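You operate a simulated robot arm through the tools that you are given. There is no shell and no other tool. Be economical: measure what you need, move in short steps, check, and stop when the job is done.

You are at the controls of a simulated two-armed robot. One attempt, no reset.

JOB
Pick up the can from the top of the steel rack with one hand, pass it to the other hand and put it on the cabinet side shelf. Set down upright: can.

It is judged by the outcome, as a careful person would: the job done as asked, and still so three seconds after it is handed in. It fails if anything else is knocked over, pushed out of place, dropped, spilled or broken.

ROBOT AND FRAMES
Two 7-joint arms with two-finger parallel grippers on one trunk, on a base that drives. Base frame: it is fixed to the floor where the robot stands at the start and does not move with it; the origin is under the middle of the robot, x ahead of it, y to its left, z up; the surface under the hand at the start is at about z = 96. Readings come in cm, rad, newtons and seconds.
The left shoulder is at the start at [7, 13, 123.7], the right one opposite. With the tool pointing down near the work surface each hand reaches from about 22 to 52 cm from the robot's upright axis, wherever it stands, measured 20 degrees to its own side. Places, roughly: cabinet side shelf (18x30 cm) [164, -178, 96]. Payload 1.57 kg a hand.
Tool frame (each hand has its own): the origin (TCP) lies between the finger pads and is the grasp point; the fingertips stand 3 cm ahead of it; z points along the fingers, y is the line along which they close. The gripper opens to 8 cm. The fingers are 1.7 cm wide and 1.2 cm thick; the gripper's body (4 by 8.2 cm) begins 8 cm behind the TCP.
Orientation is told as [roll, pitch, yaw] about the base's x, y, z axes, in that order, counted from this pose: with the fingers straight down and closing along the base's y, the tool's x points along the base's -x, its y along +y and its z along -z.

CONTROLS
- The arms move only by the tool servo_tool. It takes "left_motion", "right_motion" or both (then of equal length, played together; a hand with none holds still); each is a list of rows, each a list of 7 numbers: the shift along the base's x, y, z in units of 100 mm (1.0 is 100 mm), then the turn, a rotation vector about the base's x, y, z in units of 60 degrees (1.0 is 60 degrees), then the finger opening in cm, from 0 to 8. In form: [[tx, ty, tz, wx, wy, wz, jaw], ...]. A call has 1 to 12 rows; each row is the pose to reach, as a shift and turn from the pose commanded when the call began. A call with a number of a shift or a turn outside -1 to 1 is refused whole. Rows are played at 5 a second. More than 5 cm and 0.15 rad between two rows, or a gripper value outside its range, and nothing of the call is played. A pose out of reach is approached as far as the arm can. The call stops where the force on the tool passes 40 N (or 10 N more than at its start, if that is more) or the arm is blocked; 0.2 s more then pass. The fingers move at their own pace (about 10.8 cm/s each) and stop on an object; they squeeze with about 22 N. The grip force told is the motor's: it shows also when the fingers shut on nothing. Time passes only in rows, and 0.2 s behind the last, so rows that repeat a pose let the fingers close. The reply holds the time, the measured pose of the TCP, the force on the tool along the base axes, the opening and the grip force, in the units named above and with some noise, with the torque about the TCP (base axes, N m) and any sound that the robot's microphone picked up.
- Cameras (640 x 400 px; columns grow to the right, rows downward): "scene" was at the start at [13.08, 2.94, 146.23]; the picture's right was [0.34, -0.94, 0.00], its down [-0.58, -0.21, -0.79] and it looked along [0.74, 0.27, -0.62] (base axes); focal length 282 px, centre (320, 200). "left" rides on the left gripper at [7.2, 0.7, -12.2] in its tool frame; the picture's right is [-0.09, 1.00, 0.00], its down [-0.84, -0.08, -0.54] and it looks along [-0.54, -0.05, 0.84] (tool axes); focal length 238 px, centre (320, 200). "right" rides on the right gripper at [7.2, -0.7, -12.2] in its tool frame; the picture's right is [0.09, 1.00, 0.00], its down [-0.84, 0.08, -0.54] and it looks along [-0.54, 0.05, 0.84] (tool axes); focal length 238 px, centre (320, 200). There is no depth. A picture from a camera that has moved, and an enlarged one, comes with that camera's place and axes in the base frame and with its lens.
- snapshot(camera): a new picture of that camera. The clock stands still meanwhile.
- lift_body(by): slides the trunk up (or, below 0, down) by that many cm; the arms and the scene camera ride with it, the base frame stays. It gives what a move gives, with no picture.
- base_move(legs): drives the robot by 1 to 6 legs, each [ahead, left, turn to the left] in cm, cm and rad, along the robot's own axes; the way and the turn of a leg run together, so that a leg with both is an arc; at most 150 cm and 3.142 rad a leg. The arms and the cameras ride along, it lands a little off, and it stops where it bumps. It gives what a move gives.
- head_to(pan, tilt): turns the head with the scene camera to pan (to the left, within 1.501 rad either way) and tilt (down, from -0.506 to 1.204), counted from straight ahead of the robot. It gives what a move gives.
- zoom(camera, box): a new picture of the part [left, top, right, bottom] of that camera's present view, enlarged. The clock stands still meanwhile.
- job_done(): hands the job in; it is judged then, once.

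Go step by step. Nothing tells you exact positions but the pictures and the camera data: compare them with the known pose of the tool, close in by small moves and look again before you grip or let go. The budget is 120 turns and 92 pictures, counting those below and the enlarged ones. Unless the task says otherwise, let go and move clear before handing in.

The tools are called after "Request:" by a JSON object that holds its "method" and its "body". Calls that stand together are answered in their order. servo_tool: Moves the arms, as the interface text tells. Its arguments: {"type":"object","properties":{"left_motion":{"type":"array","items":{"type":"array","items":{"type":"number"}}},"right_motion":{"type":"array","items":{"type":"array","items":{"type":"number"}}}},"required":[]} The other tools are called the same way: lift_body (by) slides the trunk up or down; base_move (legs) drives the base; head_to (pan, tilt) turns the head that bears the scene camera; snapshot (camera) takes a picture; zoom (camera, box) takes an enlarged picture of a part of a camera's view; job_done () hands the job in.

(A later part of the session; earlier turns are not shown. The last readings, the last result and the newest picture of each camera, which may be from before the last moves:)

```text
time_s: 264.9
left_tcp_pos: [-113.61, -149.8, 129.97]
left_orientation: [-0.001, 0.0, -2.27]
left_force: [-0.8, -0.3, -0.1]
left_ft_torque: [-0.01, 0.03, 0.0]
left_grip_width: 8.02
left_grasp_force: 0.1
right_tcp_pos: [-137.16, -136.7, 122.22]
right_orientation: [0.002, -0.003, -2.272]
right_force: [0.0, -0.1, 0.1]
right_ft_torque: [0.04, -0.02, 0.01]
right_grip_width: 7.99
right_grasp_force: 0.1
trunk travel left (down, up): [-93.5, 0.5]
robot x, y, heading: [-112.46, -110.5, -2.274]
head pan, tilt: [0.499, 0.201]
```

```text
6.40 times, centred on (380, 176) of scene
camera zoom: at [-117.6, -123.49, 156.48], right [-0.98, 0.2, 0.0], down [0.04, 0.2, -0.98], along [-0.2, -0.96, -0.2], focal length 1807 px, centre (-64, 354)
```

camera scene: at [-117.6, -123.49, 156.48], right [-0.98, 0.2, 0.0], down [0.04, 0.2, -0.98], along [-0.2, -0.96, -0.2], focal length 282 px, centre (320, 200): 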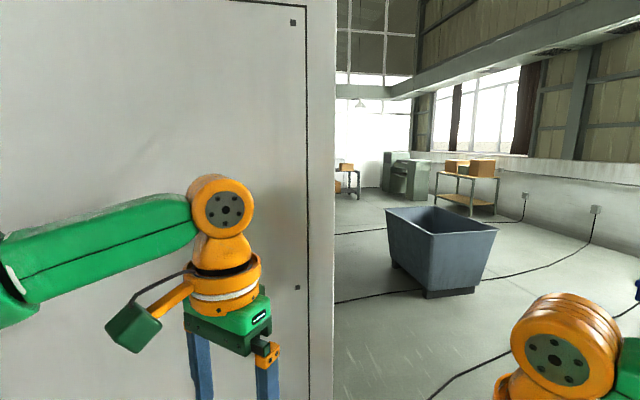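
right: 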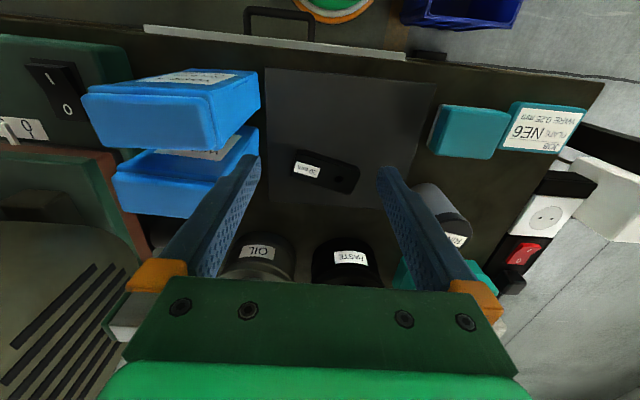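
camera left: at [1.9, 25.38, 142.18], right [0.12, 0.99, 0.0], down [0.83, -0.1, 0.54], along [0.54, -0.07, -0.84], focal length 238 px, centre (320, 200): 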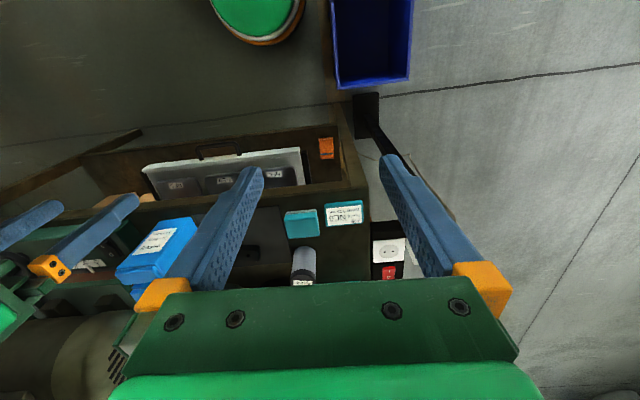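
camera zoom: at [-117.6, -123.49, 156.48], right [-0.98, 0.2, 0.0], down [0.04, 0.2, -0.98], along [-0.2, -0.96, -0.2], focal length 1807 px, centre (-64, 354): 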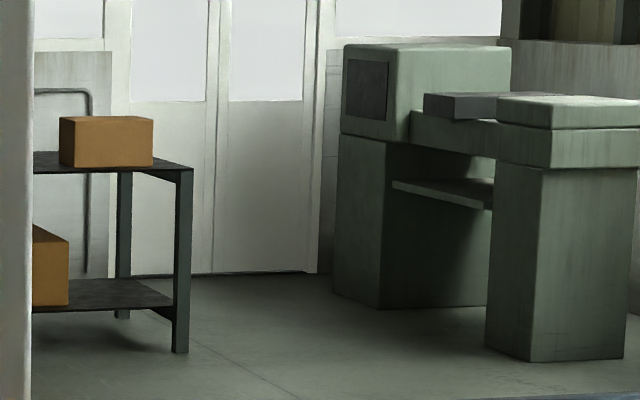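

The dark rack shows only boxes. Before leaving, I'll look right through the gap at the hidden −y side of the EDM machine.

Request:
{"method": "head_to", "body": {"pan": -0.3, "tilt": 0.3}}

Request:
{"method": "snapshot", "body": {"camera": "scene"}}

```text
time_s: 266.1
left_tcp_pos: [-113.59, -149.73, 129.83]
left_orientation: [-0.001, -0.002, -2.271]
left_force: [0.0, 0.6, 0.5]
left_ft_torque: [0.01, -0.01, -0.02]
left_grip_width: 7.99
left_grasp_force: 0.0
right_tcp_pos: [-137.15, -136.77, 122.18]
right_orientation: [0.002, -0.001, -2.271]
right_force: [-0.5, -0.7, -0.5]
right_ft_torque: [0.02, -0.04, 0.0]
right_grip_width: 8.0
right_grasp_force: 0.0
trunk travel left (down, up): [-93.5, 0.5]
robot x, y, heading: [-112.36, -110.43, -2.271]
head pan, tilt: [-0.3, 0.3]
```

```text
27 pictures are left
camera scene: at [-123.56, -119.43, 155.56], right [-0.54, 0.84, 0.0], down [0.25, 0.16, -0.96], along [-0.8, -0.52, -0.3], focal length 282 px, centre (320, 200)
```

scene: 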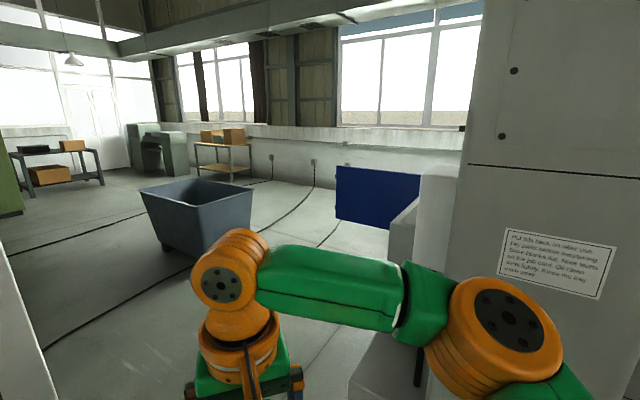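

No can there either. Next candidate: the beige steel frame table near (400,-20), whose top and inside I only saw from afar. Driving back around.

Request:
{"method": "base_move", "body": {"legs": [[0, 0, 0.7], [-27, 40, 0], [-120, 0, 0], [-85, 0, 0], [0, 150, 0], [0, 150, 0]]}}

Request:
{"method": "base_move", "body": {"legs": [[0, 0, 1.57], [60, 0, 0]]}}

Request:
{"method": "head_to", "body": {"pan": -0.5, "tilt": 0.35}}

Request:
{"method": "zoom", "body": {"camera": "scene", "box": [200, 100, 520, 300]}}

```text
time_s: 294.5
left_tcp_pos: [245.21, 93.73, 129.95]
left_orientation: [0.001, 0.001, -1.585]
left_force: [0.3, -0.1, 0.4]
left_ft_torque: [-0.01, -0.02, 0.03]
left_grip_width: 8.0
left_grasp_force: 0.1
right_tcp_pos: [218.77, 88.84, 122.21]
right_orientation: [0.002, -0.002, -1.586]
right_force: [0.0, -0.2, 0.1]
right_ft_torque: [0.02, -0.04, -0.01]
right_grip_width: 8.0
right_grasp_force: 0.1
trunk travel left (down, up): [-93.5, 0.5]
robot x, y, heading: [221.41, 124.4, -1.589]
head pan, tilt: [-0.3, 0.3]
```

```text
time_s: 301.7
left_tcp_pos: [312.62, 146.67, 129.94]
left_orientation: [-0.002, -0.002, -0.029]
left_force: [-0.4, -0.4, -1.1]
left_ft_torque: [0.01, -0.08, 0.0]
left_grip_width: 8.01
left_grasp_force: 0.1
right_tcp_pos: [317.24, 119.99, 122.3]
right_orientation: [0.002, -0.004, -0.031]
right_force: [-1.6, 0.0, -0.1]
right_ft_torque: [-0.03, -0.02, -0.02]
right_grip_width: 7.96
right_grasp_force: 0.1
trunk travel left (down, up): [-93.5, 0.5]
robot x, y, heading: [281.59, 123.24, -0.027]
head pan, tilt: [-0.3, 0.3]
```

```text
time_s: 302.4
left_tcp_pos: [312.82, 146.57, 129.85]
left_orientation: [-0.002, 0.001, -0.03]
left_force: [0.2, 1.4, -0.7]
left_ft_torque: [-0.02, -0.01, -0.01]
left_grip_width: 8.01
left_grasp_force: 0.0
right_tcp_pos: [317.38, 120.06, 122.12]
right_orientation: [0.001, -0.005, -0.029]
right_force: [-0.4, 0.2, 0.4]
right_ft_torque: [0.02, 0.02, -0.01]
right_grip_width: 8.01
right_grasp_force: 0.0
trunk travel left (down, up): [-93.5, 0.5]
robot x, y, heading: [281.46, 123.35, -0.029]
head pan, tilt: [-0.499, 0.351]
```

```text
2.00 times, centred on (360, 200) of scene
camera zoom: at [294.38, 118.28, 155.1], right [-0.5, -0.86, 0.0], down [-0.3, 0.17, -0.94], along [0.81, -0.47, -0.34], focal length 565 px, centre (240, 200)
```

zoom: 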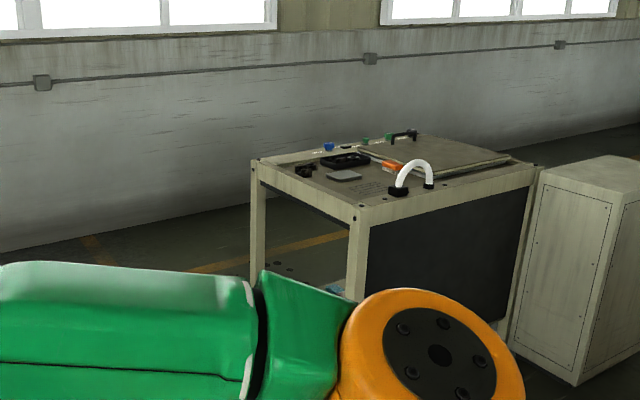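

No can here. The last detailed spot I haven't inspected up close is the counter with spools beyond the second wire machine; driving down the aisle again.

Request:
{"method": "base_move", "body": {"legs": [[0, 0, -1.54], [0, -31, 0], [150, 0, 0], [150, 0, 0], [150, 0, 0], [130, 5, 0]]}}

Request:
{"method": "head_to", "body": {"pan": -0.7, "tilt": 0.3}}

Request:
{"method": "snapshot", "body": {"camera": "scene"}}

```text
time_s: 335.7
left_tcp_pos: [256.7, -492.22, 129.93]
left_orientation: [-0.001, 0.002, -1.634]
left_force: [-0.1, -0.1, 0.3]
left_ft_torque: [0.0, -0.01, 0.01]
left_grip_width: 8.0
left_grasp_force: 0.0
right_tcp_pos: [229.98, -495.87, 122.07]
right_orientation: [0.003, -0.004, -1.63]
right_force: [-0.3, -0.2, 0.2]
right_ft_torque: [-0.01, -0.03, 0.01]
right_grip_width: 8.02
right_grasp_force: 0.0
trunk travel left (down, up): [-93.5, 0.5]
robot x, y, heading: [234.52, -460.02, -1.634]
head pan, tilt: [-0.499, 0.351]
```

```text
time_s: 336.4
left_tcp_pos: [256.79, -492.27, 129.92]
left_orientation: [-0.002, -0.002, -1.632]
left_force: [0.0, 0.3, 0.3]
left_ft_torque: [0.0, 0.0, 0.01]
left_grip_width: 7.98
left_grasp_force: 0.0
right_tcp_pos: [230.1, -496.11, 122.17]
right_orientation: [0.002, -0.002, -1.631]
right_force: [0.1, 0.1, 0.1]
right_ft_torque: [-0.01, 0.02, -0.02]
right_grip_width: 7.99
right_grasp_force: 0.0
trunk travel left (down, up): [-93.5, 0.5]
robot x, y, heading: [234.21, -459.99, -1.63]
head pan, tilt: [-0.7, 0.3]
```

```text
25 pictures are left
camera scene: at [227.47, -471.95, 155.56], right [-0.72, 0.69, 0.0], down [0.2, 0.21, -0.96], along [-0.66, -0.69, -0.3], focal length 282 px, centre (320, 200)
```

scene: 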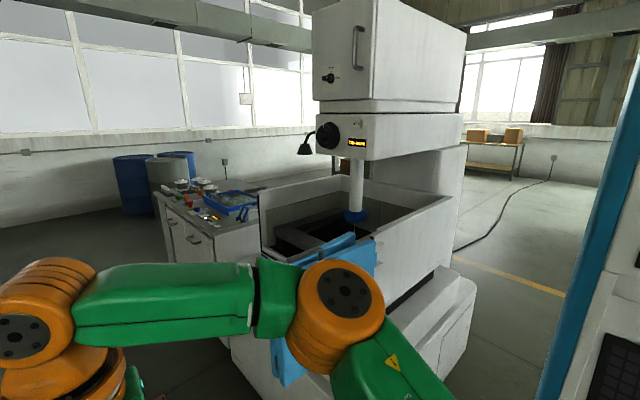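

Zooming on the counter and the surroundings.

Request:
{"method": "zoom", "body": {"camera": "scene", "box": [110, 140, 310, 265]}}

```text
3.20 times, centred on (210, 202) of scene
camera zoom: at [227.47, -471.95, 155.56], right [-0.72, 0.69, 0.0], down [0.2, 0.21, -0.96], along [-0.66, -0.69, -0.3], focal length 904 px, centre (672, 192)
```

zoom: 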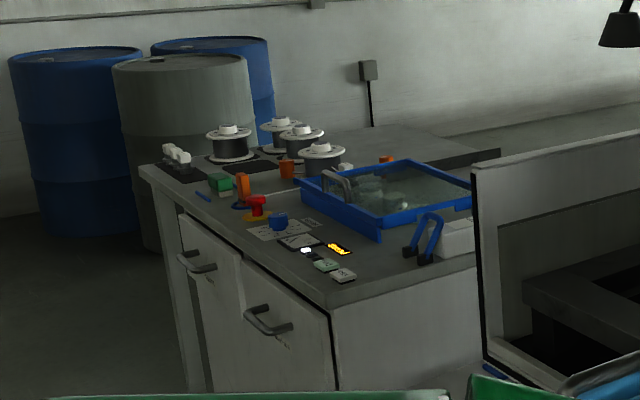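

No can here. I'll return to the target shelf and look into the gap there closely (there was an unexplained yellow item).

Request:
{"method": "base_move", "body": {"legs": [[0, 0, 0.06], [-140, 0, 0], [-145, -8, 0]]}}

Request:
{"method": "head_to", "body": {"pan": -1.5, "tilt": 0.55}}

Request:
{"method": "snapshot", "body": {"camera": "scene"}}

```text
time_s: 350.6
left_tcp_pos: [252.23, -207.55, 129.95]
left_orientation: [-0.001, 0.003, -1.602]
left_force: [-0.6, -0.1, 1.3]
left_ft_torque: [0.01, -0.02, 0.02]
left_grip_width: 7.99
left_grasp_force: 0.0
right_tcp_pos: [225.63, -211.91, 122.0]
right_orientation: [0.003, 0.0, -1.602]
right_force: [-0.1, 0.4, -1.3]
right_ft_torque: [0.01, -0.03, 0.04]
right_grip_width: 8.02
right_grasp_force: 0.1
trunk travel left (down, up): [-93.5, 0.5]
robot x, y, heading: [228.83, -176.17, -1.598]
head pan, tilt: [-0.7, 0.3]
```

```text
time_s: 351.7
left_tcp_pos: [252.2, -207.44, 129.82]
left_orientation: [-0.001, 0.0, -1.601]
left_force: [0.7, 0.2, -0.2]
left_ft_torque: [-0.02, -0.03, 0.02]
left_grip_width: 8.0
left_grasp_force: 0.1
right_tcp_pos: [225.7, -211.97, 122.2]
right_orientation: [0.001, 0.0, -1.603]
right_force: [-0.3, -0.2, 0.2]
right_ft_torque: [0.03, -0.02, 0.02]
right_grip_width: 7.98
right_grasp_force: 0.1
trunk travel left (down, up): [-93.5, 0.5]
robot x, y, heading: [228.55, -175.7, -1.603]
head pan, tilt: [-1.499, 0.55]
```

```text
23 pictures are left
camera scene: at [219.63, -181.39, 153.27], right [-0.04, 1.0, 0.0], down [0.52, 0.02, -0.85], along [-0.85, -0.03, -0.52], focal length 282 px, centre (320, 200)
```

scene: 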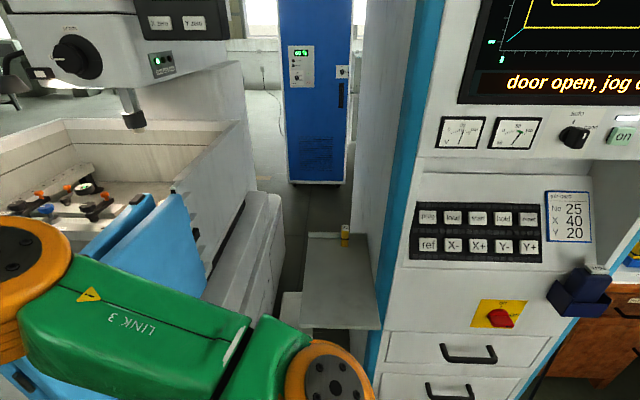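

The target shelf is clear apart from a small yellow item at its back. Zooming there.

Request:
{"method": "zoom", "body": {"camera": "scene", "box": [250, 200, 410, 340]}}

```text
2.86 times, centred on (330, 270) of scene
camera zoom: at [219.63, -181.39, 153.27], right [-0.04, 1.0, 0.0], down [0.52, 0.02, -0.85], along [-0.85, -0.03, -0.52], focal length 807 px, centre (291, 0)
```

zoom: 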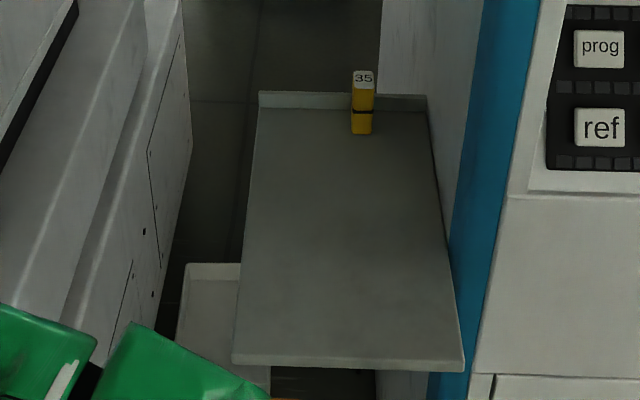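

The target shelf is understood. The only rack-like fixture left that I've only seen from afar is the steel unit by the west wall behind the EDM panel (≈(-530,-100)); I'll drive there.

Request:
{"method": "base_move", "body": {"legs": [[0, 25, 0.03], [-150, 0, 0], [-150, 0, 0], [0, 0, -1.57], [150, 0, 0], [150, 0, 0]]}}

Request:
{"method": "base_move", "body": {"legs": [[150, 0, 0], [110, 0, 0]]}}

Request:
{"method": "head_to", "body": {"pan": 0.5, "tilt": 0.25}}

Request:
{"method": "snapshot", "body": {"camera": "scene"}}

```text
time_s: 385.2
left_tcp_pos: [-65.73, 100.33, 129.99]
left_orientation: [-0.001, -0.001, 3.141]
left_force: [0.1, 0.4, -0.1]
left_ft_torque: [0.0, 0.02, -0.02]
left_grip_width: 8.0
left_grasp_force: 0.1
right_tcp_pos: [-71.08, 126.83, 122.26]
right_orientation: [0.0, -0.005, 3.141]
right_force: [0.0, -0.2, -1.0]
right_ft_torque: [0.02, 0.07, -0.02]
right_grip_width: 7.98
right_grasp_force: 0.0
trunk travel left (down, up): [-93.5, 0.5]
robot x, y, heading: [-34.78, 124.9, 3.143]
head pan, tilt: [-1.499, 0.55]
```

```text
time_s: 397.6
left_tcp_pos: [-320.45, 108.53, 129.97]
left_orientation: [-0.002, 0.001, 3.116]
left_force: [-0.2, -0.2, 0.3]
left_ft_torque: [-0.01, -0.01, 0.01]
left_grip_width: 8.0
left_grasp_force: 0.1
right_tcp_pos: [-325.06, 135.04, 122.31]
right_orientation: [0.002, -0.004, 3.115]
right_force: [-0.7, 0.2, -0.9]
right_ft_torque: [-0.03, -0.01, -0.03]
right_grip_width: 8.0
right_grasp_force: 0.0
trunk travel left (down, up): [-93.5, 0.5]
robot x, y, heading: [-288.88, 132.15, 3.113]
head pan, tilt: [-1.499, 0.55]
```

```text
time_s: 399.5
left_tcp_pos: [-320.58, 108.64, 129.81]
left_orientation: [-0.002, 0.001, 3.115]
left_force: [0.5, -0.3, 0.0]
left_ft_torque: [0.0, 0.0, 0.01]
left_grip_width: 7.98
left_grasp_force: 0.1
right_tcp_pos: [-325.25, 135.06, 122.1]
right_orientation: [0.003, -0.003, 3.114]
right_force: [-0.2, 0.0, -1.0]
right_ft_torque: [0.01, 0.03, 0.01]
right_grip_width: 8.0
right_grasp_force: 0.2
trunk travel left (down, up): [-93.5, 0.5]
robot x, y, heading: [-289.5, 132.04, 3.115]
head pan, tilt: [0.499, 0.25]
```

```text
21 pictures are left
camera scene: at [-302.59, 127.95, 156.03], right [-0.45, 0.89, 0.0], down [0.22, 0.11, -0.97], along [-0.86, -0.44, -0.25], focal length 282 px, centre (320, 200)
```

scene: 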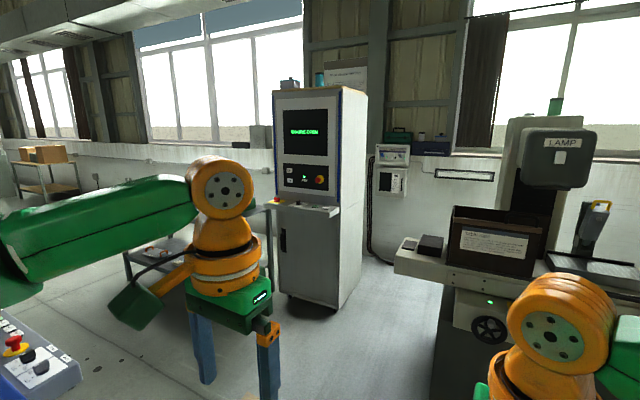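

I see the wall ledge behind the control cabinet with a small cylinder between boxes, and the steel unit hidden behind my arm. Zooming on the ledge and moving ahead to see the unit.

Request:
{"method": "zoom", "body": {"camera": "scene", "box": [260, 60, 480, 200]}}

Request:
{"method": "base_move", "body": {"legs": [[60, 0, 0]]}}

Request:
{"method": "head_to", "body": {"pan": 1.0, "tilt": 0.4}}

Request:
{"method": "snapshot", "body": {"camera": "scene"}}

```text
2.86 times, centred on (370, 130) of scene
camera zoom: at [-302.59, 127.95, 156.03], right [-0.45, 0.89, 0.0], down [0.22, 0.11, -0.97], along [-0.86, -0.44, -0.25], focal length 807 px, centre (177, 400)
```

zoom: 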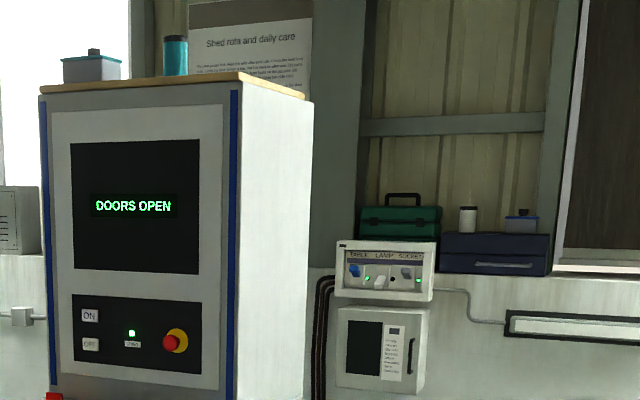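

```text
time_s: 402.9
left_tcp_pos: [-380.34, 110.01, 129.99]
left_orientation: [0.0, -0.003, 3.119]
left_force: [-0.3, -0.5, 0.1]
left_ft_torque: [0.01, 0.01, 0.01]
left_grip_width: 8.0
left_grasp_force: 0.2
right_tcp_pos: [-385.02, 136.49, 122.2]
right_orientation: [0.003, -0.005, 3.118]
right_force: [0.7, 0.5, 0.1]
right_ft_torque: [0.02, -0.04, 0.0]
right_grip_width: 8.0
right_grasp_force: 0.0
trunk travel left (down, up): [-93.5, 0.5]
robot x, y, heading: [-348.77, 133.77, 3.123]
head pan, tilt: [0.499, 0.25]
```

```text
time_s: 403.8
left_tcp_pos: [-380.49, 109.84, 129.93]
left_orientation: [-0.002, 0.002, 3.119]
left_force: [0.0, 0.6, -0.4]
left_ft_torque: [0.02, 0.0, -0.03]
left_grip_width: 8.0
left_grasp_force: 0.1
right_tcp_pos: [-385.07, 136.42, 122.01]
right_orientation: [0.002, -0.002, 3.12]
right_force: [0.0, 0.3, -0.8]
right_ft_torque: [-0.01, -0.02, -0.01]
right_grip_width: 7.98
right_grasp_force: 0.0
trunk travel left (down, up): [-93.5, 0.5]
robot x, y, heading: [-349.14, 133.63, 3.119]
head pan, tilt: [1.0, 0.4]
```

```text
19 pictures are left
camera scene: at [-359.47, 126.03, 154.64], right [-0.83, 0.56, 0.0], down [0.22, 0.32, -0.92], along [-0.52, -0.76, -0.39], focal length 282 px, centre (320, 200)
```

scene: 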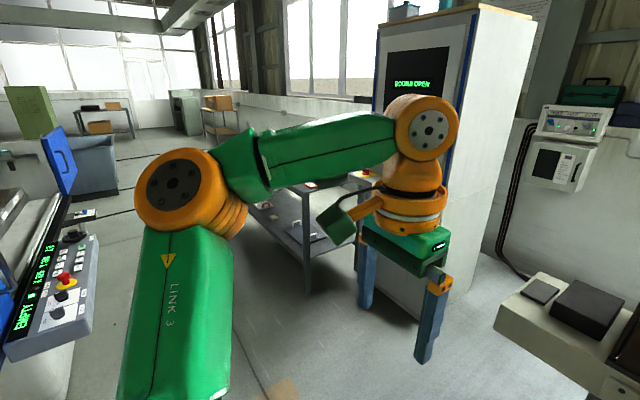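

My arm blocks the view; I'll turn the robot to face the steel unit.

Request:
{"method": "base_move", "body": {"legs": [[0, 0, 0.95]]}}

Request:
{"method": "head_to", "body": {"pan": 0.05, "tilt": 0.35}}

Request:
{"method": "snapshot", "body": {"camera": "scene"}}

```text
time_s: 406.7
left_tcp_pos: [-347.82, 94.52, 129.94]
left_orientation: [0.001, 0.002, -2.207]
left_force: [0.0, 0.0, 0.1]
left_ft_torque: [-0.04, 0.0, -0.04]
left_grip_width: 8.01
left_grasp_force: 0.1
right_tcp_pos: [-372.31, 105.66, 122.05]
right_orientation: [0.002, -0.002, -2.207]
right_force: [-0.4, -0.2, 0.3]
right_ft_torque: [0.01, -0.02, -0.01]
right_grip_width: 8.02
right_grasp_force: 0.1
trunk travel left (down, up): [-93.5, 0.5]
robot x, y, heading: [-349.14, 133.34, -2.209]
head pan, tilt: [1.0, 0.4]
```

```text
time_s: 407.9
left_tcp_pos: [-347.89, 94.34, 129.98]
left_orientation: [-0.002, -0.001, -2.206]
left_force: [-0.5, 0.0, 0.0]
left_ft_torque: [0.02, 0.01, 0.01]
left_grip_width: 8.01
left_grasp_force: 0.1
right_tcp_pos: [-372.15, 105.74, 122.13]
right_orientation: [0.003, -0.001, -2.206]
right_force: [-0.2, 0.8, 0.0]
right_ft_torque: [-0.01, -0.03, 0.0]
right_grip_width: 7.99
right_grasp_force: 0.0
trunk travel left (down, up): [-93.5, 0.5]
robot x, y, heading: [-349.31, 133.8, -2.206]
head pan, tilt: [0.051, 0.351]
```

```text
18 pictures are left
camera scene: at [-357.32, 121.78, 155.09], right [-0.83, 0.55, 0.0], down [0.19, 0.29, -0.94], along [-0.52, -0.78, -0.34], focal length 282 px, centre (320, 200)
```

scene: 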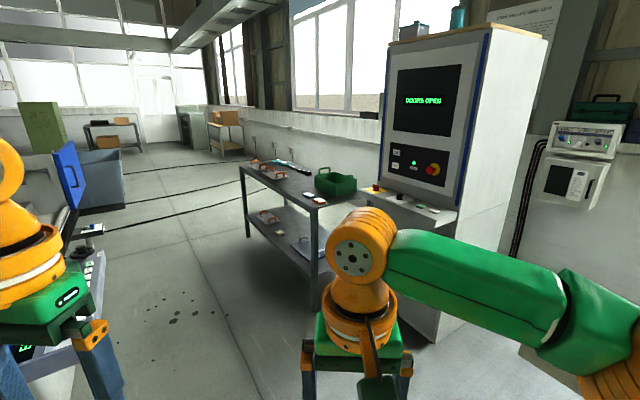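

Now the steel rack is in clear view. Zooming onto its top.

Request:
{"method": "zoom", "body": {"camera": "scene", "box": [225, 140, 385, 260]}}

```text
3.33 times, centred on (305, 200) of scene
camera zoom: at [-357.32, 121.78, 155.09], right [-0.83, 0.55, 0.0], down [0.19, 0.29, -0.94], along [-0.52, -0.78, -0.34], focal length 941 px, centre (370, 200)
```

zoom: 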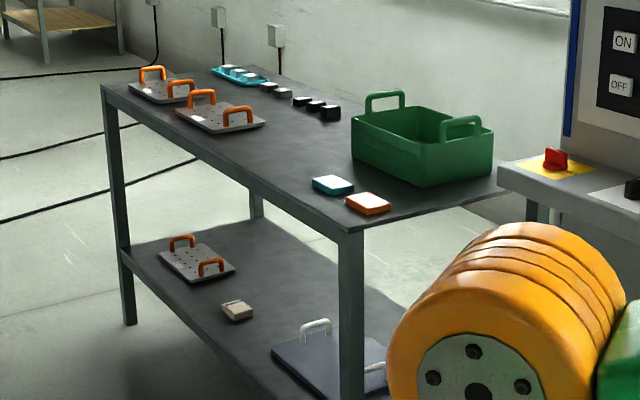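

No can on this unit. I'll zoom on the dark rack in the far corner from this viewpoint.

Request:
{"method": "zoom", "body": {"camera": "scene", "box": [70, 100, 150, 150]}}

Request:
{"method": "zoom", "body": {"camera": "scene", "box": [170, 95, 260, 155]}}

```text
8.00 times, centred on (110, 125) of scene
camera zoom: at [-357.32, 121.78, 155.09], right [-0.83, 0.55, 0.0], down [0.19, 0.29, -0.94], along [-0.52, -0.78, -0.34], focal length 2259 px, centre (2000, 800)
```

zoom: 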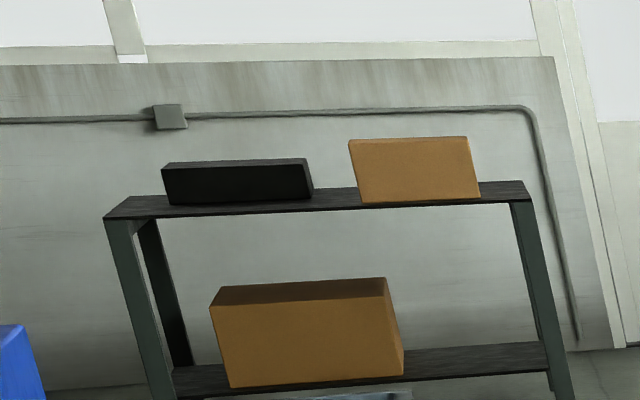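

```text
6.67 times, centred on (215, 125) of scene
camera zoom: at [-357.32, 121.78, 155.09], right [-0.83, 0.55, 0.0], down [0.19, 0.29, -0.94], along [-0.52, -0.78, -0.34], focal length 1883 px, centre (1020, 700)
```

zoom: 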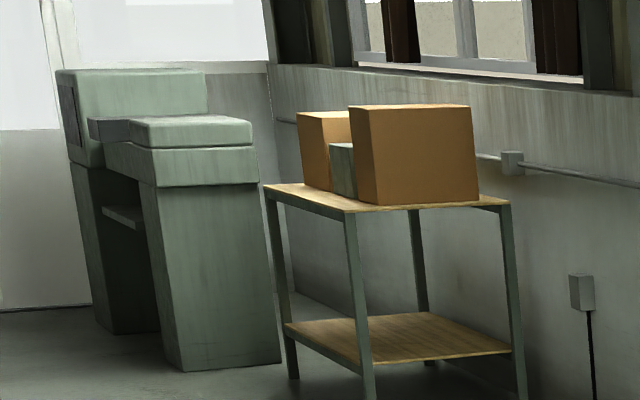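

The near grey two-tier steel unit fits "top of the steel rack" best, and something may be hidden behind the green basket. I'll move closer with a different angle.

Request:
{"method": "base_move", "body": {"legs": [[60, 20, 0], [0, 0, -0.35]]}}

Request:
{"method": "head_to", "body": {"pan": 0.15, "tilt": 0.5}}

Request:
{"method": "snapshot", "body": {"camera": "scene"}}

```text
time_s: 412.5
left_tcp_pos: [-379.68, 36.25, 129.8]
left_orientation: [0.0, 0.001, -2.548]
left_force: [-0.6, -1.2, 0.3]
left_ft_torque: [0.01, 0.0, -0.02]
left_grip_width: 8.01
left_grasp_force: 0.0
right_tcp_pos: [-398.89, 55.3, 122.14]
right_orientation: [0.001, -0.002, -2.55]
right_force: [-0.3, -0.1, -0.9]
right_ft_torque: [-0.01, 0.0, 0.01]
right_grip_width: 7.99
right_grasp_force: 0.1
trunk travel left (down, up): [-93.5, 0.5]
robot x, y, heading: [-367.72, 73.55, -2.547]
head pan, tilt: [0.051, 0.351]
```

```text
time_s: 413.2
left_tcp_pos: [-379.78, 36.34, 129.97]
left_orientation: [-0.002, 0.002, -2.549]
left_force: [-0.3, 0.7, 0.1]
left_ft_torque: [-0.03, 0.03, 0.0]
left_grip_width: 7.98
left_grasp_force: 0.1
right_tcp_pos: [-398.94, 55.23, 122.19]
right_orientation: [-0.001, -0.002, -2.551]
right_force: [0.0, -0.2, 0.2]
right_ft_torque: [-0.02, 0.0, 0.0]
right_grip_width: 8.0
right_grasp_force: 0.0
trunk travel left (down, up): [-93.5, 0.5]
robot x, y, heading: [-368.14, 73.66, -2.55]
head pan, tilt: [0.15, 0.499]
```

```text
14 pictures are left
camera scene: at [-378.81, 64.72, 153.73], right [-0.68, 0.74, 0.0], down [0.35, 0.32, -0.88], along [-0.65, -0.59, -0.48], focal length 282 px, centre (320, 200)
```

scene: 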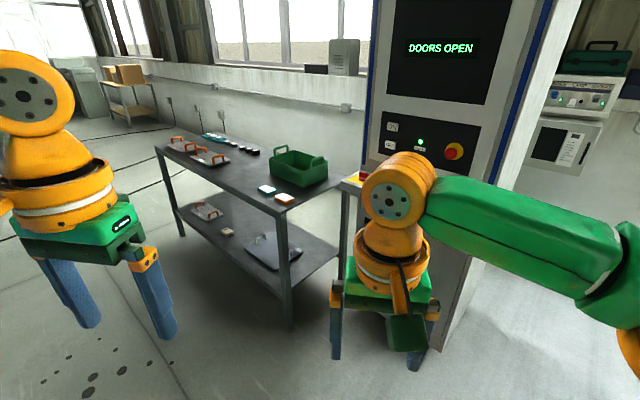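

Nothing hidden on this one either. I haven't seen the front (−x) side of the sinker EDM; I'll turn that way and look.

Request:
{"method": "base_move", "body": {"legs": [[0, 0, 1.15]]}}

Request:
{"method": "head_to", "body": {"pan": 0.1, "tilt": 0.35}}

Request:
{"method": "snapshot", "body": {"camera": "scene"}}

```text
time_s: 416.5
left_tcp_pos: [-338.23, 48.28, 130.0]
left_orientation: [0.002, 0.001, -1.381]
left_force: [0.7, 0.4, 0.0]
left_ft_torque: [0.02, 0.01, 0.0]
left_grip_width: 8.02
left_grasp_force: 0.0
right_tcp_pos: [-363.0, 37.86, 122.07]
right_orientation: [0.001, -0.001, -1.376]
right_force: [-0.2, -0.3, 0.7]
right_ft_torque: [0.0, 0.02, -0.01]
right_grip_width: 8.0
right_grasp_force: 0.0
trunk travel left (down, up): [-93.5, 0.5]
robot x, y, heading: [-368.09, 73.75, -1.378]
head pan, tilt: [0.15, 0.499]
```

```text
time_s: 417.2
left_tcp_pos: [-338.17, 48.22, 129.9]
left_orientation: [-0.003, 0.002, -1.378]
left_force: [0.1, -0.4, -0.7]
left_ft_torque: [0.04, 0.0, -0.05]
left_grip_width: 8.01
left_grasp_force: 0.1
right_tcp_pos: [-362.98, 38.05, 122.07]
right_orientation: [0.002, -0.005, -1.378]
right_force: [-0.4, 0.0, 0.5]
right_ft_torque: [-0.03, 0.03, 0.02]
right_grip_width: 7.99
right_grasp_force: 0.1
trunk travel left (down, up): [-93.5, 0.5]
robot x, y, heading: [-367.66, 73.79, -1.374]
head pan, tilt: [0.099, 0.351]
```

```text
13 pictures are left
camera scene: at [-364.32, 59.87, 155.08], right [-0.96, -0.29, 0.0], down [-0.1, 0.33, -0.94], along [0.27, -0.9, -0.34], focal length 282 px, centre (320, 200)
```

scene: 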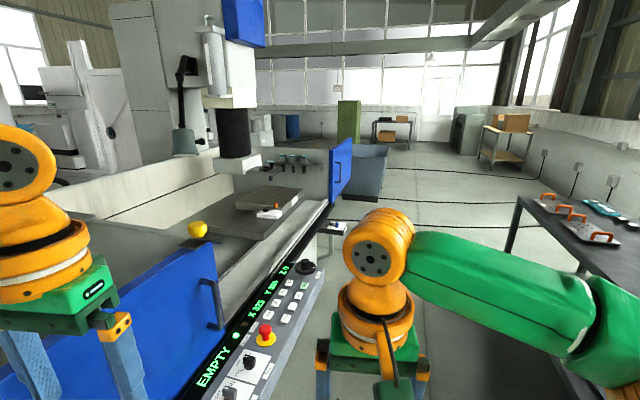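

There's a small ledge beyond the console at (338,228), partly hidden. Zooming there.

Request:
{"method": "zoom", "body": {"camera": "scene", "box": [230, 130, 390, 250]}}

```text
3.33 times, centred on (310, 190) of scene
camera zoom: at [-364.32, 59.87, 155.08], right [-0.96, -0.29, 0.0], down [-0.1, 0.33, -0.94], along [0.27, -0.9, -0.34], focal length 941 px, centre (353, 233)
```

zoom: 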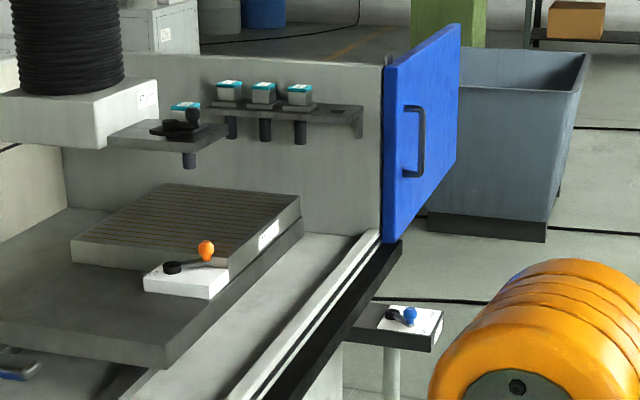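

No plain can anywhere else. Since only the out-of-sight destination is listed under "Places", the source must be the fixture I started at: the two-level dark steel stand, whose only graspable can on top is the grey one (≈5.7 cm wide, at about (47,15)). I'll return to the start pose.

Request:
{"method": "base_move", "body": {"legs": [[0, 0, 1.375], [0, 50, 0], [150, 0, 0], [146, 0, 0], [0, -124, 0]]}}

```text
time_s: 443.3
left_tcp_pos: [-39.88, 16.13, 129.86]
left_orientation: [-0.001, 0.002, -0.013]
left_force: [0.3, 0.5, 0.5]
left_ft_torque: [0.02, 0.0, -0.01]
left_grip_width: 7.99
left_grasp_force: 0.1
right_tcp_pos: [-34.9, -10.34, 122.12]
right_orientation: [0.0, -0.003, -0.014]
right_force: [-0.5, 0.1, 0.0]
right_ft_torque: [0.0, 0.01, -0.03]
right_grip_width: 7.98
right_grasp_force: 0.0
trunk travel left (down, up): [-93.5, 0.5]
robot x, y, heading: [-70.89, -7.94, -0.017]
head pan, tilt: [0.099, 0.351]
```

I'm in front of the bench, further back. One overview picture of it.

Request:
{"method": "head_to", "body": {"pan": 0.0, "tilt": 0.5}}

Request:
{"method": "snapshot", "body": {"camera": "scene"}}

```text
time_s: 444.0
left_tcp_pos: [-39.88, 16.13, 129.93]
left_orientation: [-0.003, 0.002, -0.015]
left_force: [-1.0, -0.4, 0.2]
left_ft_torque: [0.02, 0.0, 0.01]
left_grip_width: 8.01
left_grasp_force: 0.0
right_tcp_pos: [-35.17, -10.37, 122.04]
right_orientation: [0.0, -0.003, -0.016]
right_force: [0.8, -0.8, 0.0]
right_ft_torque: [-0.02, 0.0, -0.01]
right_grip_width: 8.0
right_grasp_force: 0.1
trunk travel left (down, up): [-93.5, 0.5]
robot x, y, heading: [-71.02, -7.89, -0.016]
head pan, tilt: [0.0, 0.499]
```

```text
11 pictures are left
camera scene: at [-56.87, -8.08, 153.73], right [-0.01, -1.0, 0.0], down [-0.48, 0.01, -0.88], along [0.88, -0.01, -0.48], focal length 282 px, centre (320, 200)
```

scene: 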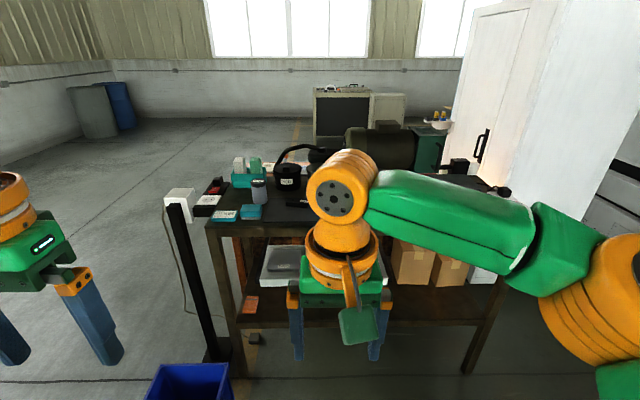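

Going with the grey can on the bench top. I'll drive to the start pose.

Request:
{"method": "base_move", "body": {"legs": [[70, 9, 0.016]]}}

Request:
{"method": "head_to", "body": {"pan": 0.35, "tilt": 0.85}}

Request:
{"method": "snapshot", "body": {"camera": "scene"}}

```text
time_s: 447.9
left_tcp_pos: [29.3, 25.24, 129.99]
left_orientation: [-0.002, -0.002, 0.007]
left_force: [-0.3, 0.0, 0.0]
left_ft_torque: [-0.02, 0.02, 0.0]
left_grip_width: 8.02
left_grasp_force: 0.0
right_tcp_pos: [34.89, -1.1, 122.22]
right_orientation: [0.003, -0.003, 0.006]
right_force: [0.0, -0.1, 0.5]
right_ft_torque: [-0.01, 0.01, 0.03]
right_grip_width: 8.0
right_grasp_force: 0.0
trunk travel left (down, up): [-93.5, 0.5]
robot x, y, heading: [-1.09, 0.68, 0.006]
head pan, tilt: [0.0, 0.499]
```

```text
time_s: 448.7
left_tcp_pos: [29.51, 25.49, 129.92]
left_orientation: [-0.003, 0.003, 0.008]
left_force: [0.8, 0.2, 0.2]
left_ft_torque: [0.02, -0.01, -0.03]
left_grip_width: 8.02
left_grasp_force: 0.0
right_tcp_pos: [35.08, -0.98, 122.17]
right_orientation: [0.002, -0.004, 0.007]
right_force: [0.2, 0.1, -1.3]
right_ft_torque: [0.03, -0.03, -0.01]
right_grip_width: 7.99
right_grasp_force: 0.0
trunk travel left (down, up): [-93.5, 0.5]
robot x, y, heading: [-0.97, 0.6, 0.006]
head pan, tilt: [0.351, 0.85]
```

```text
10 pictures are left
camera scene: at [11.3, 3.54, 150.73], right [0.35, -0.94, 0.0], down [-0.7, -0.26, -0.66], along [0.62, 0.23, -0.75], focal length 282 px, centre (320, 200)
```

scene: 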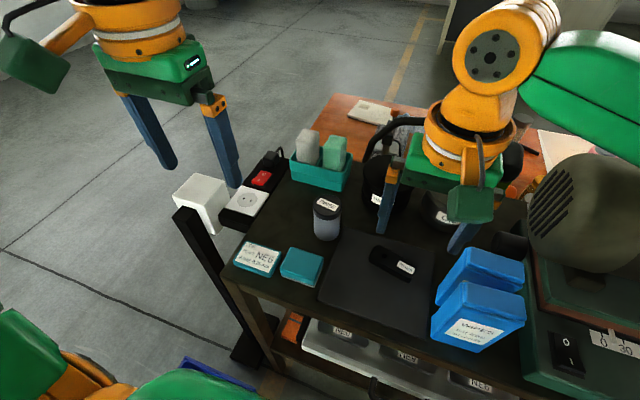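

The can is at (47, 15.2), spanning z 96–107, about 5.5 cm wide. I'll move the left hand over it and the right hand aside.

Request:
{"method": "servo_tool", "body": {"left_motion": [[0.3, -0.25, 0, 0, 0, 0, 8], [0.6, -0.5, 0, 0, 0, 0, 8], [0.9, -0.75, 0, 0, 0, 0, 8], [1.0, -1.0, 0, 0, 0, 0, 8]], "right_motion": [[0, -0.3, 0, 0, 0, 0, 8], [0, -0.6, 0, 0, 0, 0, 8], [0, -0.9, 0, 0, 0, 0, 8], [0, -1.0, 0, 0, 0, 0, 8]]}}

Request:
{"method": "servo_tool", "body": {"left_motion": [[0.35, -0.02, -0.2, 0, 0, 0, 8], [0.74, -0.02, -0.5, 0, 0, 0, 8], [0.74, -0.02, -0.95, 0, 0, 0, 8], [0.74, -0.02, -0.95, 0, 0, 0, 8]]}}

Request:
{"method": "snapshot", "body": {"camera": "left"}}

```text
time_s: 449.7
left_tcp_pos: [36.38, 18.16, 128.41]
left_orientation: [-0.002, -0.001, 0.01]
left_force: [-0.1, 0.4, 0.4]
left_ft_torque: [0.01, -0.02, -0.01]
left_grip_width: 7.99
left_grasp_force: 0.0
left hand out of reach, approached as far as the arm can: row 3, 4
right_tcp_pos: [34.85, -11.06, 122.15]
right_orientation: [0.0, -0.002, 0.007]
right_force: [-1.3, -0.1, 0.0]
right_ft_torque: [-0.02, -0.02, 0.04]
right_grip_width: 8.0
right_grasp_force: 0.1
trunk travel left (down, up): [-93.5, 0.5]
robot x, y, heading: [-1.3, 0.74, 0.008]
head pan, tilt: [0.351, 0.85]
```

```text
time_s: 450.7
left_tcp_pos: [41.43, 19.37, 118.5]
left_orientation: [-0.001, -0.001, 0.007]
left_force: [0.1, 1.1, 0.0]
left_ft_torque: [0.03, 0.02, 0.01]
left_grip_width: 7.99
left_grasp_force: 0.1
left hand out of reach, approached as far as the arm can: row 1, 2, 3, 4
right_tcp_pos: [34.87, -11.07, 121.94]
right_orientation: [0.002, -0.002, 0.007]
right_force: [-0.4, -0.6, 0.0]
right_ft_torque: [0.0, 0.01, 0.03]
right_grip_width: 8.0
right_grasp_force: 0.1
trunk travel left (down, up): [-93.5, 0.5]
robot x, y, heading: [-1.25, 1.44, 0.012]
head pan, tilt: [0.351, 0.85]
```

```text
9 pictures are left
camera left: at [34.21, 20.09, 130.73], right [0.09, 1.0, 0.0], down [0.84, -0.07, 0.54], along [0.54, -0.05, -0.84], focal length 238 px, centre (320, 200)
```

left: 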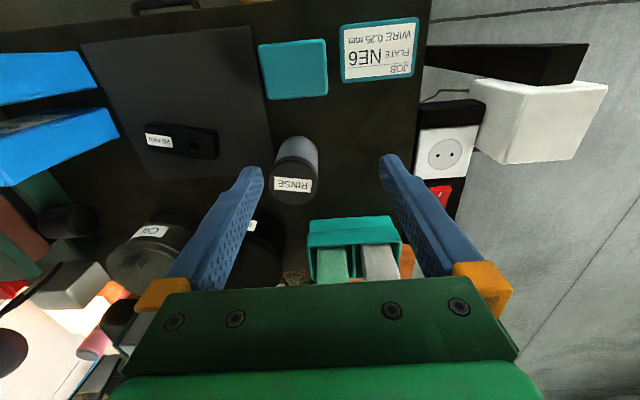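

The arm is at its reach limit at this height. I'll check the can's position: (47.4, 15.7). I'll lower the trunk slightly while keeping the hand up, then move forward.

Request:
{"method": "servo_tool", "body": {"left_motion": [[-0.1, -0.2, 0, 0, 0, 0, 8], [-0.2, -0.38, 0, 0, 0, 0, 8], [-0.2, -0.38, 0, 0, 0, 0, 8]]}}

```text
time_s: 451.5
left_tcp_pos: [39.02, 15.99, 118.29]
left_orientation: [-0.004, -0.002, 0.007]
left_force: [0.2, 0.3, -0.6]
left_ft_torque: [-0.03, 0.02, -0.01]
left_grip_width: 8.0
left_grasp_force: 0.0
left hand out of reach, approached as far as the arm can: row 2, 3
right_tcp_pos: [34.95, -10.93, 122.06]
right_orientation: [0.003, -0.002, 0.007]
right_force: [-0.1, 0.1, -0.4]
right_ft_torque: [-0.02, -0.01, 0.02]
right_grip_width: 7.99
right_grasp_force: 0.0
trunk travel left (down, up): [-93.5, 0.5]
robot x, y, heading: [-1.2, 0.99, 0.001]
head pan, tilt: [0.351, 0.85]
```

I'll descend just short of the can (over the low teal box, staying above it) to z≈105, where reach is better, then slide forward around the can.

Request:
{"method": "servo_tool", "body": {"left_motion": [[0, 0, -0.4, 0, 0, 0, 8], [0, 0, -0.8, 0, 0, 0, 8], [0, -0.02, -1.0, 0, 0, 0, 8], [0, -0.02, -1.0, 0, 0, 0, 8]]}}

```text
time_s: 452.5
left_tcp_pos: [38.17, 16.47, 108.74]
left_orientation: [-0.002, -0.001, 0.007]
left_force: [-0.2, 0.8, 0.3]
left_ft_torque: [-0.02, 0.03, -0.06]
left_grip_width: 8.02
left_grasp_force: 0.0
left hand out of reach, approached as far as the arm can: row 2, 3, 4
right_tcp_pos: [34.93, -10.93, 122.07]
right_orientation: [0.004, -0.002, 0.007]
right_force: [0.2, -0.8, 0.5]
right_ft_torque: [-0.05, -0.01, -0.01]
right_grip_width: 7.99
right_grasp_force: 0.0
trunk travel left (down, up): [-93.5, 0.5]
robot x, y, heading: [-1.08, 0.75, 0.007]
head pan, tilt: [0.351, 0.85]
```

Shifts count from the commanded (unreachable) pose, so my command had drifted. I'll command the exact grasp pose (47, 15.8, 105.5).

Request:
{"method": "servo_tool", "body": {"left_motion": [[-0.2, 0.45, -0.3, 0, 0, 0, 8], [0.0, 0.45, -0.5, 0, 0, 0, 8], [0.21, 0.45, -0.5, 0, 0, 0, 8], [0.21, 0.45, -0.5, 0, 0, 0, 8]]}}

```text
refused: row 1 steps farther than a row can; nothing moved
```

Request:
{"method": "servo_tool", "body": {"left_motion": [[-0.1, 0.25, -0.2, 0, 0, 0, 8], [-0.1, 0.45, -0.45, 0, 0, 0, 8], [0.21, 0.45, -0.5, 0, 0, 0, 8], [0.21, 0.45, -0.5, 0, 0, 0, 8]]}}

```text
time_s: 453.5
left_tcp_pos: [39.26, 21.49, 104.31]
left_orientation: [-0.002, 0.001, 0.007]
left_force: [0.4, -0.8, -0.1]
left_ft_torque: [-0.02, 0.02, -0.03]
left_grip_width: 8.01
left_grasp_force: 0.2
left hand out of reach, approached as far as the arm can: row 3, 4
right_tcp_pos: [34.88, -11.06, 122.0]
right_orientation: [0.002, -0.003, 0.008]
right_force: [0.2, 0.0, -0.8]
right_ft_torque: [-0.02, 0.01, 0.0]
right_grip_width: 8.01
right_grasp_force: 0.2
trunk travel left (down, up): [-93.5, 0.5]
robot x, y, heading: [-1.26, 0.94, 0.007]
head pan, tilt: [0.351, 0.85]
```

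The straight-down reach ends at x≈39. I'll tilt the tool forward about 30° (still closing along y), which buys reach, and line up with y=15.7.

Request:
{"method": "servo_tool", "body": {"left_motion": [[0, 0, 0.3, 0, -0.13, 0, 8], [0, -0.2, 0.5, 0, -0.26, 0, 8], [0, -0.4, 0.5, 0, -0.39, 0, 8], [0, -0.58, 0.5, 0, -0.52, 0, 8], [0, -0.58, 0.5, 0, -0.52, 0, 8]]}}

```text
time_s: 454.7
left_tcp_pos: [39.2, 15.76, 109.11]
left_orientation: [-0.008, -0.545, 0.007]
left_force: [0.4, 0.2, 0.1]
left_ft_torque: [0.01, -0.02, -0.01]
left_grip_width: 7.97
left_grasp_force: 0.2
right_tcp_pos: [35.01, -11.15, 122.02]
right_orientation: [0.002, -0.003, 0.007]
right_force: [0.3, -0.1, 0.3]
right_ft_torque: [0.0, 0.0, 0.0]
right_grip_width: 8.01
right_grasp_force: 0.0
trunk travel left (down, up): [-93.5, 0.5]
robot x, y, heading: [-1.04, 0.92, 0.006]
head pan, tilt: [0.351, 0.85]
```

Tilt worked. Now forward around the can, descending to z≈104.5.

Request:
{"method": "servo_tool", "body": {"left_motion": [[0.2, 0, -0.2, 0, 0, 0, 8], [0.4, 0, -0.4, 0, 0, 0, 8], [0.6, 0, -0.46, 0, 0, 0, 8], [0.6, 0, -0.46, 0, 0, 0, 8]]}}

Request:
{"method": "snapshot", "body": {"camera": "left"}}

```text
time_s: 455.7
left_tcp_pos: [44.44, 16.84, 105.56]
left_orientation: [-0.005, -0.545, 0.009]
left_force: [-0.7, -0.1, 0.0]
left_ft_torque: [-0.06, 0.04, -0.07]
left_grip_width: 7.97
left_grasp_force: 0.1
left hand out of reach, approached as far as the arm can: row 2, 3, 4
right_tcp_pos: [34.97, -11.01, 122.02]
right_orientation: [0.001, -0.003, 0.008]
right_force: [-0.1, 0.5, 0.5]
right_ft_torque: [0.01, 0.03, 0.02]
right_grip_width: 8.0
right_grasp_force: 0.1
trunk travel left (down, up): [-93.5, 0.5]
robot x, y, heading: [-1.03, 0.78, 0.01]
head pan, tilt: [0.351, 0.85]
```

```text
8 pictures are left
camera left: at [31.92, 17.57, 112.34], right [0.07, 1.0, 0.04], down [0.44, -0.07, 0.9], along [0.9, -0.05, -0.44], focal length 238 px, centre (320, 200)
```

left: 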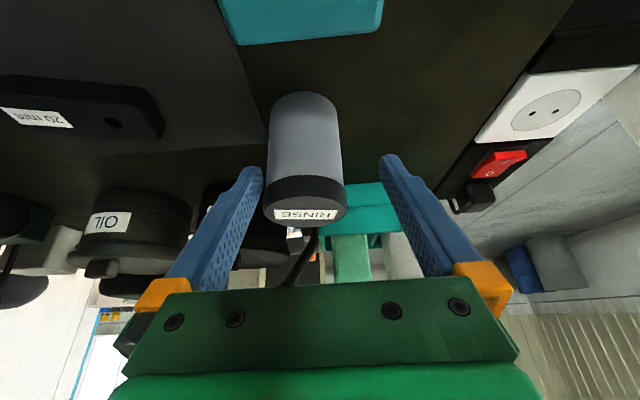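

The can lies between the fingers, slightly toward the right finger, and I need about 2.5 cm more reach. Adding more tilt and moving in.

Request:
{"method": "servo_tool", "body": {"left_motion": [[0, -0.1, 0, 0, -0.12, 0, 8], [0.0, -0.1, 0, 0, -0.24, 0, 8], [0.1, -0.1, -0.05, 0, -0.34, 0, 8], [0.27, -0.1, -0.08, 0, -0.34, 0, 8], [0.27, -0.1, -0.08, 0, -0.34, 0, 8]]}}

```text
time_s: 456.9
left_tcp_pos: [45.73, 17.75, 107.21]
left_orientation: [-0.011, -0.899, 0.01]
left_force: [0.9, -0.8, 0.0]
left_ft_torque: [0.0, 0.02, -0.03]
left_grip_width: 8.0
left_grasp_force: 0.0
left hand out of reach, approached as far as the arm can: row 1, 2, 3, 4, 5
right_tcp_pos: [34.96, -11.11, 121.9]
right_orientation: [0.002, -0.005, 0.008]
right_force: [0.3, 0.1, 0.0]
right_ft_torque: [0.01, 0.0, 0.01]
right_grip_width: 8.02
right_grasp_force: 0.1
trunk travel left (down, up): [-93.5, 0.5]
robot x, y, heading: [-0.81, 0.58, 0.008]
head pan, tilt: [0.351, 0.85]
```

At the limit again; the data suggests reach is best when the hand is ~10 cm below the shoulder. I'll raise the hand, lower the trunk by 11 cm, and then move in.

Request:
{"method": "servo_tool", "body": {"left_motion": [[-0.1, 0, 0.3, 0, 0, 0, 8], [-0.2, -0.05, 0.6, 0, 0.1, 0, 8], [-0.3, -0.1, 0.9, 0, 0.2, 0, 8], [-0.3, -0.15, 1.0, 0, 0.3, 0, 8], [-0.3, -0.2, 1.0, 0, 0.3, 0, 8]]}}

Request:
{"method": "lift_body", "body": {"by": -8}}

```text
time_s: 458.1
left_tcp_pos: [42.82, 15.75, 117.47]
left_orientation: [-0.007, -0.584, 0.008]
left_force: [0.0, 0.1, -0.2]
left_ft_torque: [0.01, -0.01, -0.02]
left_grip_width: 7.97
left_grasp_force: 0.2
right_tcp_pos: [34.97, -10.99, 122.04]
right_orientation: [0.0, -0.002, 0.007]
right_force: [-0.2, -0.2, -0.2]
right_ft_torque: [-0.01, -0.01, 0.0]
right_grip_width: 8.01
right_grasp_force: 0.1
trunk travel left (down, up): [-93.5, 0.5]
robot x, y, heading: [-0.62, 0.93, 0.006]
head pan, tilt: [0.351, 0.85]
```

```text
time_s: 459.1
left_tcp_pos: [42.55, 15.85, 110.15]
left_orientation: [-0.006, -0.589, 0.007]
left_force: [0.4, -0.2, -0.2]
left_ft_torque: [0.03, 0.02, 0.0]
left_grip_width: 7.98
left_grasp_force: 0.0
right_tcp_pos: [34.74, -10.99, 115.24]
right_orientation: [0.002, -0.013, 0.006]
right_force: [1.4, 0.6, 8.5]
right_ft_torque: [-0.37, 0.02, -0.01]
right_grip_width: 7.96
right_grasp_force: 0.2
trunk travel left (down, up): [-86.2, 7.8]
robot x, y, heading: [-0.74, 0.82, 0.008]
head pan, tilt: [0.351, 0.85]
stopped: the force on the tool passed its limit at 68 N (the readings are from after the stop); the commanded pose is now the measured one
```

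The right fingers touched something below (the blue boxes' stand). I'll lift the right hand straight up at once and check.

Request:
{"method": "servo_tool", "body": {"right_motion": [[0, 0, 0.3, 0, 0, 0, 8], [0, 0, 0.6, 0, 0, 0, 8], [0, 0, 0.8, 0, 0, 0, 8]]}}

Request:
{"method": "snapshot", "body": {"camera": "right"}}

```text
time_s: 459.9
left_tcp_pos: [42.86, 15.78, 110.14]
left_orientation: [-0.008, -0.585, 0.009]
left_force: [-0.2, 1.2, -0.2]
left_ft_torque: [0.0, 0.02, 0.0]
left_grip_width: 8.02
left_grasp_force: 0.1
right_tcp_pos: [35.03, -11.05, 123.0]
right_orientation: [0.003, -0.011, 0.007]
right_force: [-0.3, 0.2, 1.3]
right_ft_torque: [0.0, 0.01, -0.02]
right_grip_width: 7.94
right_grasp_force: 0.1
trunk travel left (down, up): [-86.2, 7.8]
robot x, y, heading: [-0.82, 0.83, 0.007]
head pan, tilt: [0.351, 0.85]
```

```text
7 pictures are left
camera right: at [27.78, -11.75, 135.14], right [-0.1, 1.0, 0.0], down [0.83, 0.08, 0.55], along [0.55, 0.06, -0.83], focal length 238 px, centre (320, 200)
```

right: 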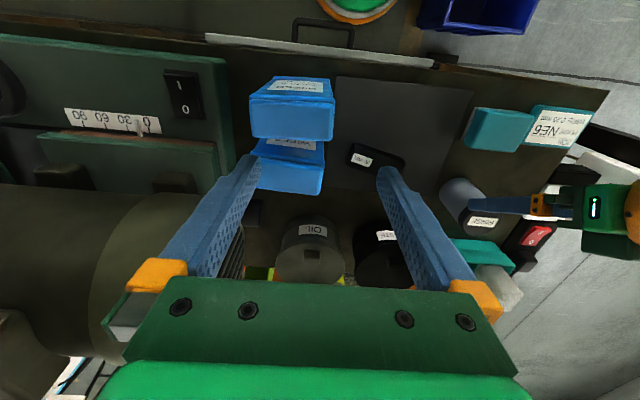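

The blue boxes still stand in place. Now the left hand goes forward and down around the can.

Request:
{"method": "servo_tool", "body": {"left_motion": [[0.1, 0, -0.2, 0, 0, 0, 8], [0.25, 0, -0.4, 0, 0, 0, 8], [0.44, 0, -0.53, 0, 0, 0, 8], [0.44, 0, -0.53, 0, 0, 0, 8]]}}

```text
time_s: 460.9
left_tcp_pos: [47.14, 15.71, 104.78]
left_orientation: [-0.003, -0.586, 0.008]
left_force: [-0.4, -0.6, 1.1]
left_ft_torque: [-0.01, -0.03, 0.0]
left_grip_width: 8.02
left_grasp_force: 0.1
right_tcp_pos: [35.07, -10.91, 122.97]
right_orientation: [0.003, -0.011, 0.006]
right_force: [-0.1, 1.0, -0.7]
right_ft_torque: [-0.01, -0.02, -0.01]
right_grip_width: 8.01
right_grasp_force: 0.1
trunk travel left (down, up): [-86.2, 7.8]
robot x, y, heading: [-1.25, 0.59, 0.011]
head pan, tilt: [0.351, 0.85]
```

Exactly on the grasp pose. Look, then close.

Request:
{"method": "snapshot", "body": {"camera": "left"}}

Request:
{"method": "servo_tool", "body": {"left_motion": [[0, 0, 0, 0, 0, 0, 4], [0, 0, 0, 0, 0, 0, 4], [0, 0, 0, 0, 0, 0, 4], [0, 0, 0, 0, 0, 0, 4]]}}

```text
6 pictures are left
camera left: at [34.41, 16.44, 111.1], right [0.07, 1.0, 0.05], down [0.4, -0.07, 0.91], along [0.91, -0.05, -0.4], focal length 238 px, centre (320, 200)
```

left: 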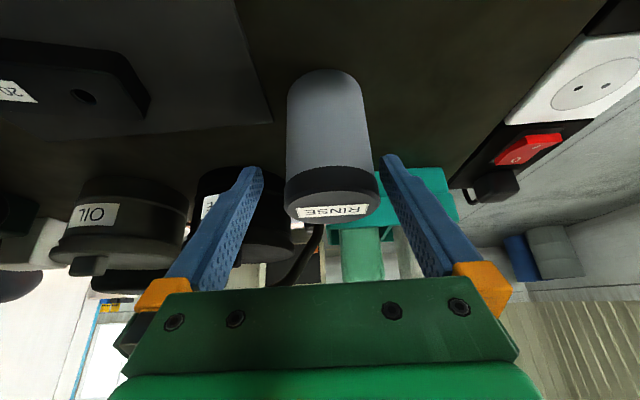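

```text
time_s: 461.9
left_tcp_pos: [46.97, 15.74, 104.86]
left_orientation: [-0.006, -0.587, 0.01]
left_force: [-1.2, -0.4, 0.2]
left_ft_torque: [-0.05, 0.09, -0.01]
left_grip_width: 6.02
left_grasp_force: 21.3
right_tcp_pos: [35.07, -10.93, 123.0]
right_orientation: [0.003, -0.011, 0.007]
right_force: [-0.5, -0.1, -0.5]
right_ft_torque: [-0.01, -0.01, 0.0]
right_grip_width: 8.01
right_grasp_force: 0.1
trunk travel left (down, up): [-86.2, 7.8]
robot x, y, heading: [-0.85, 0.8, 0.008]
head pan, tilt: [0.351, 0.85]
```

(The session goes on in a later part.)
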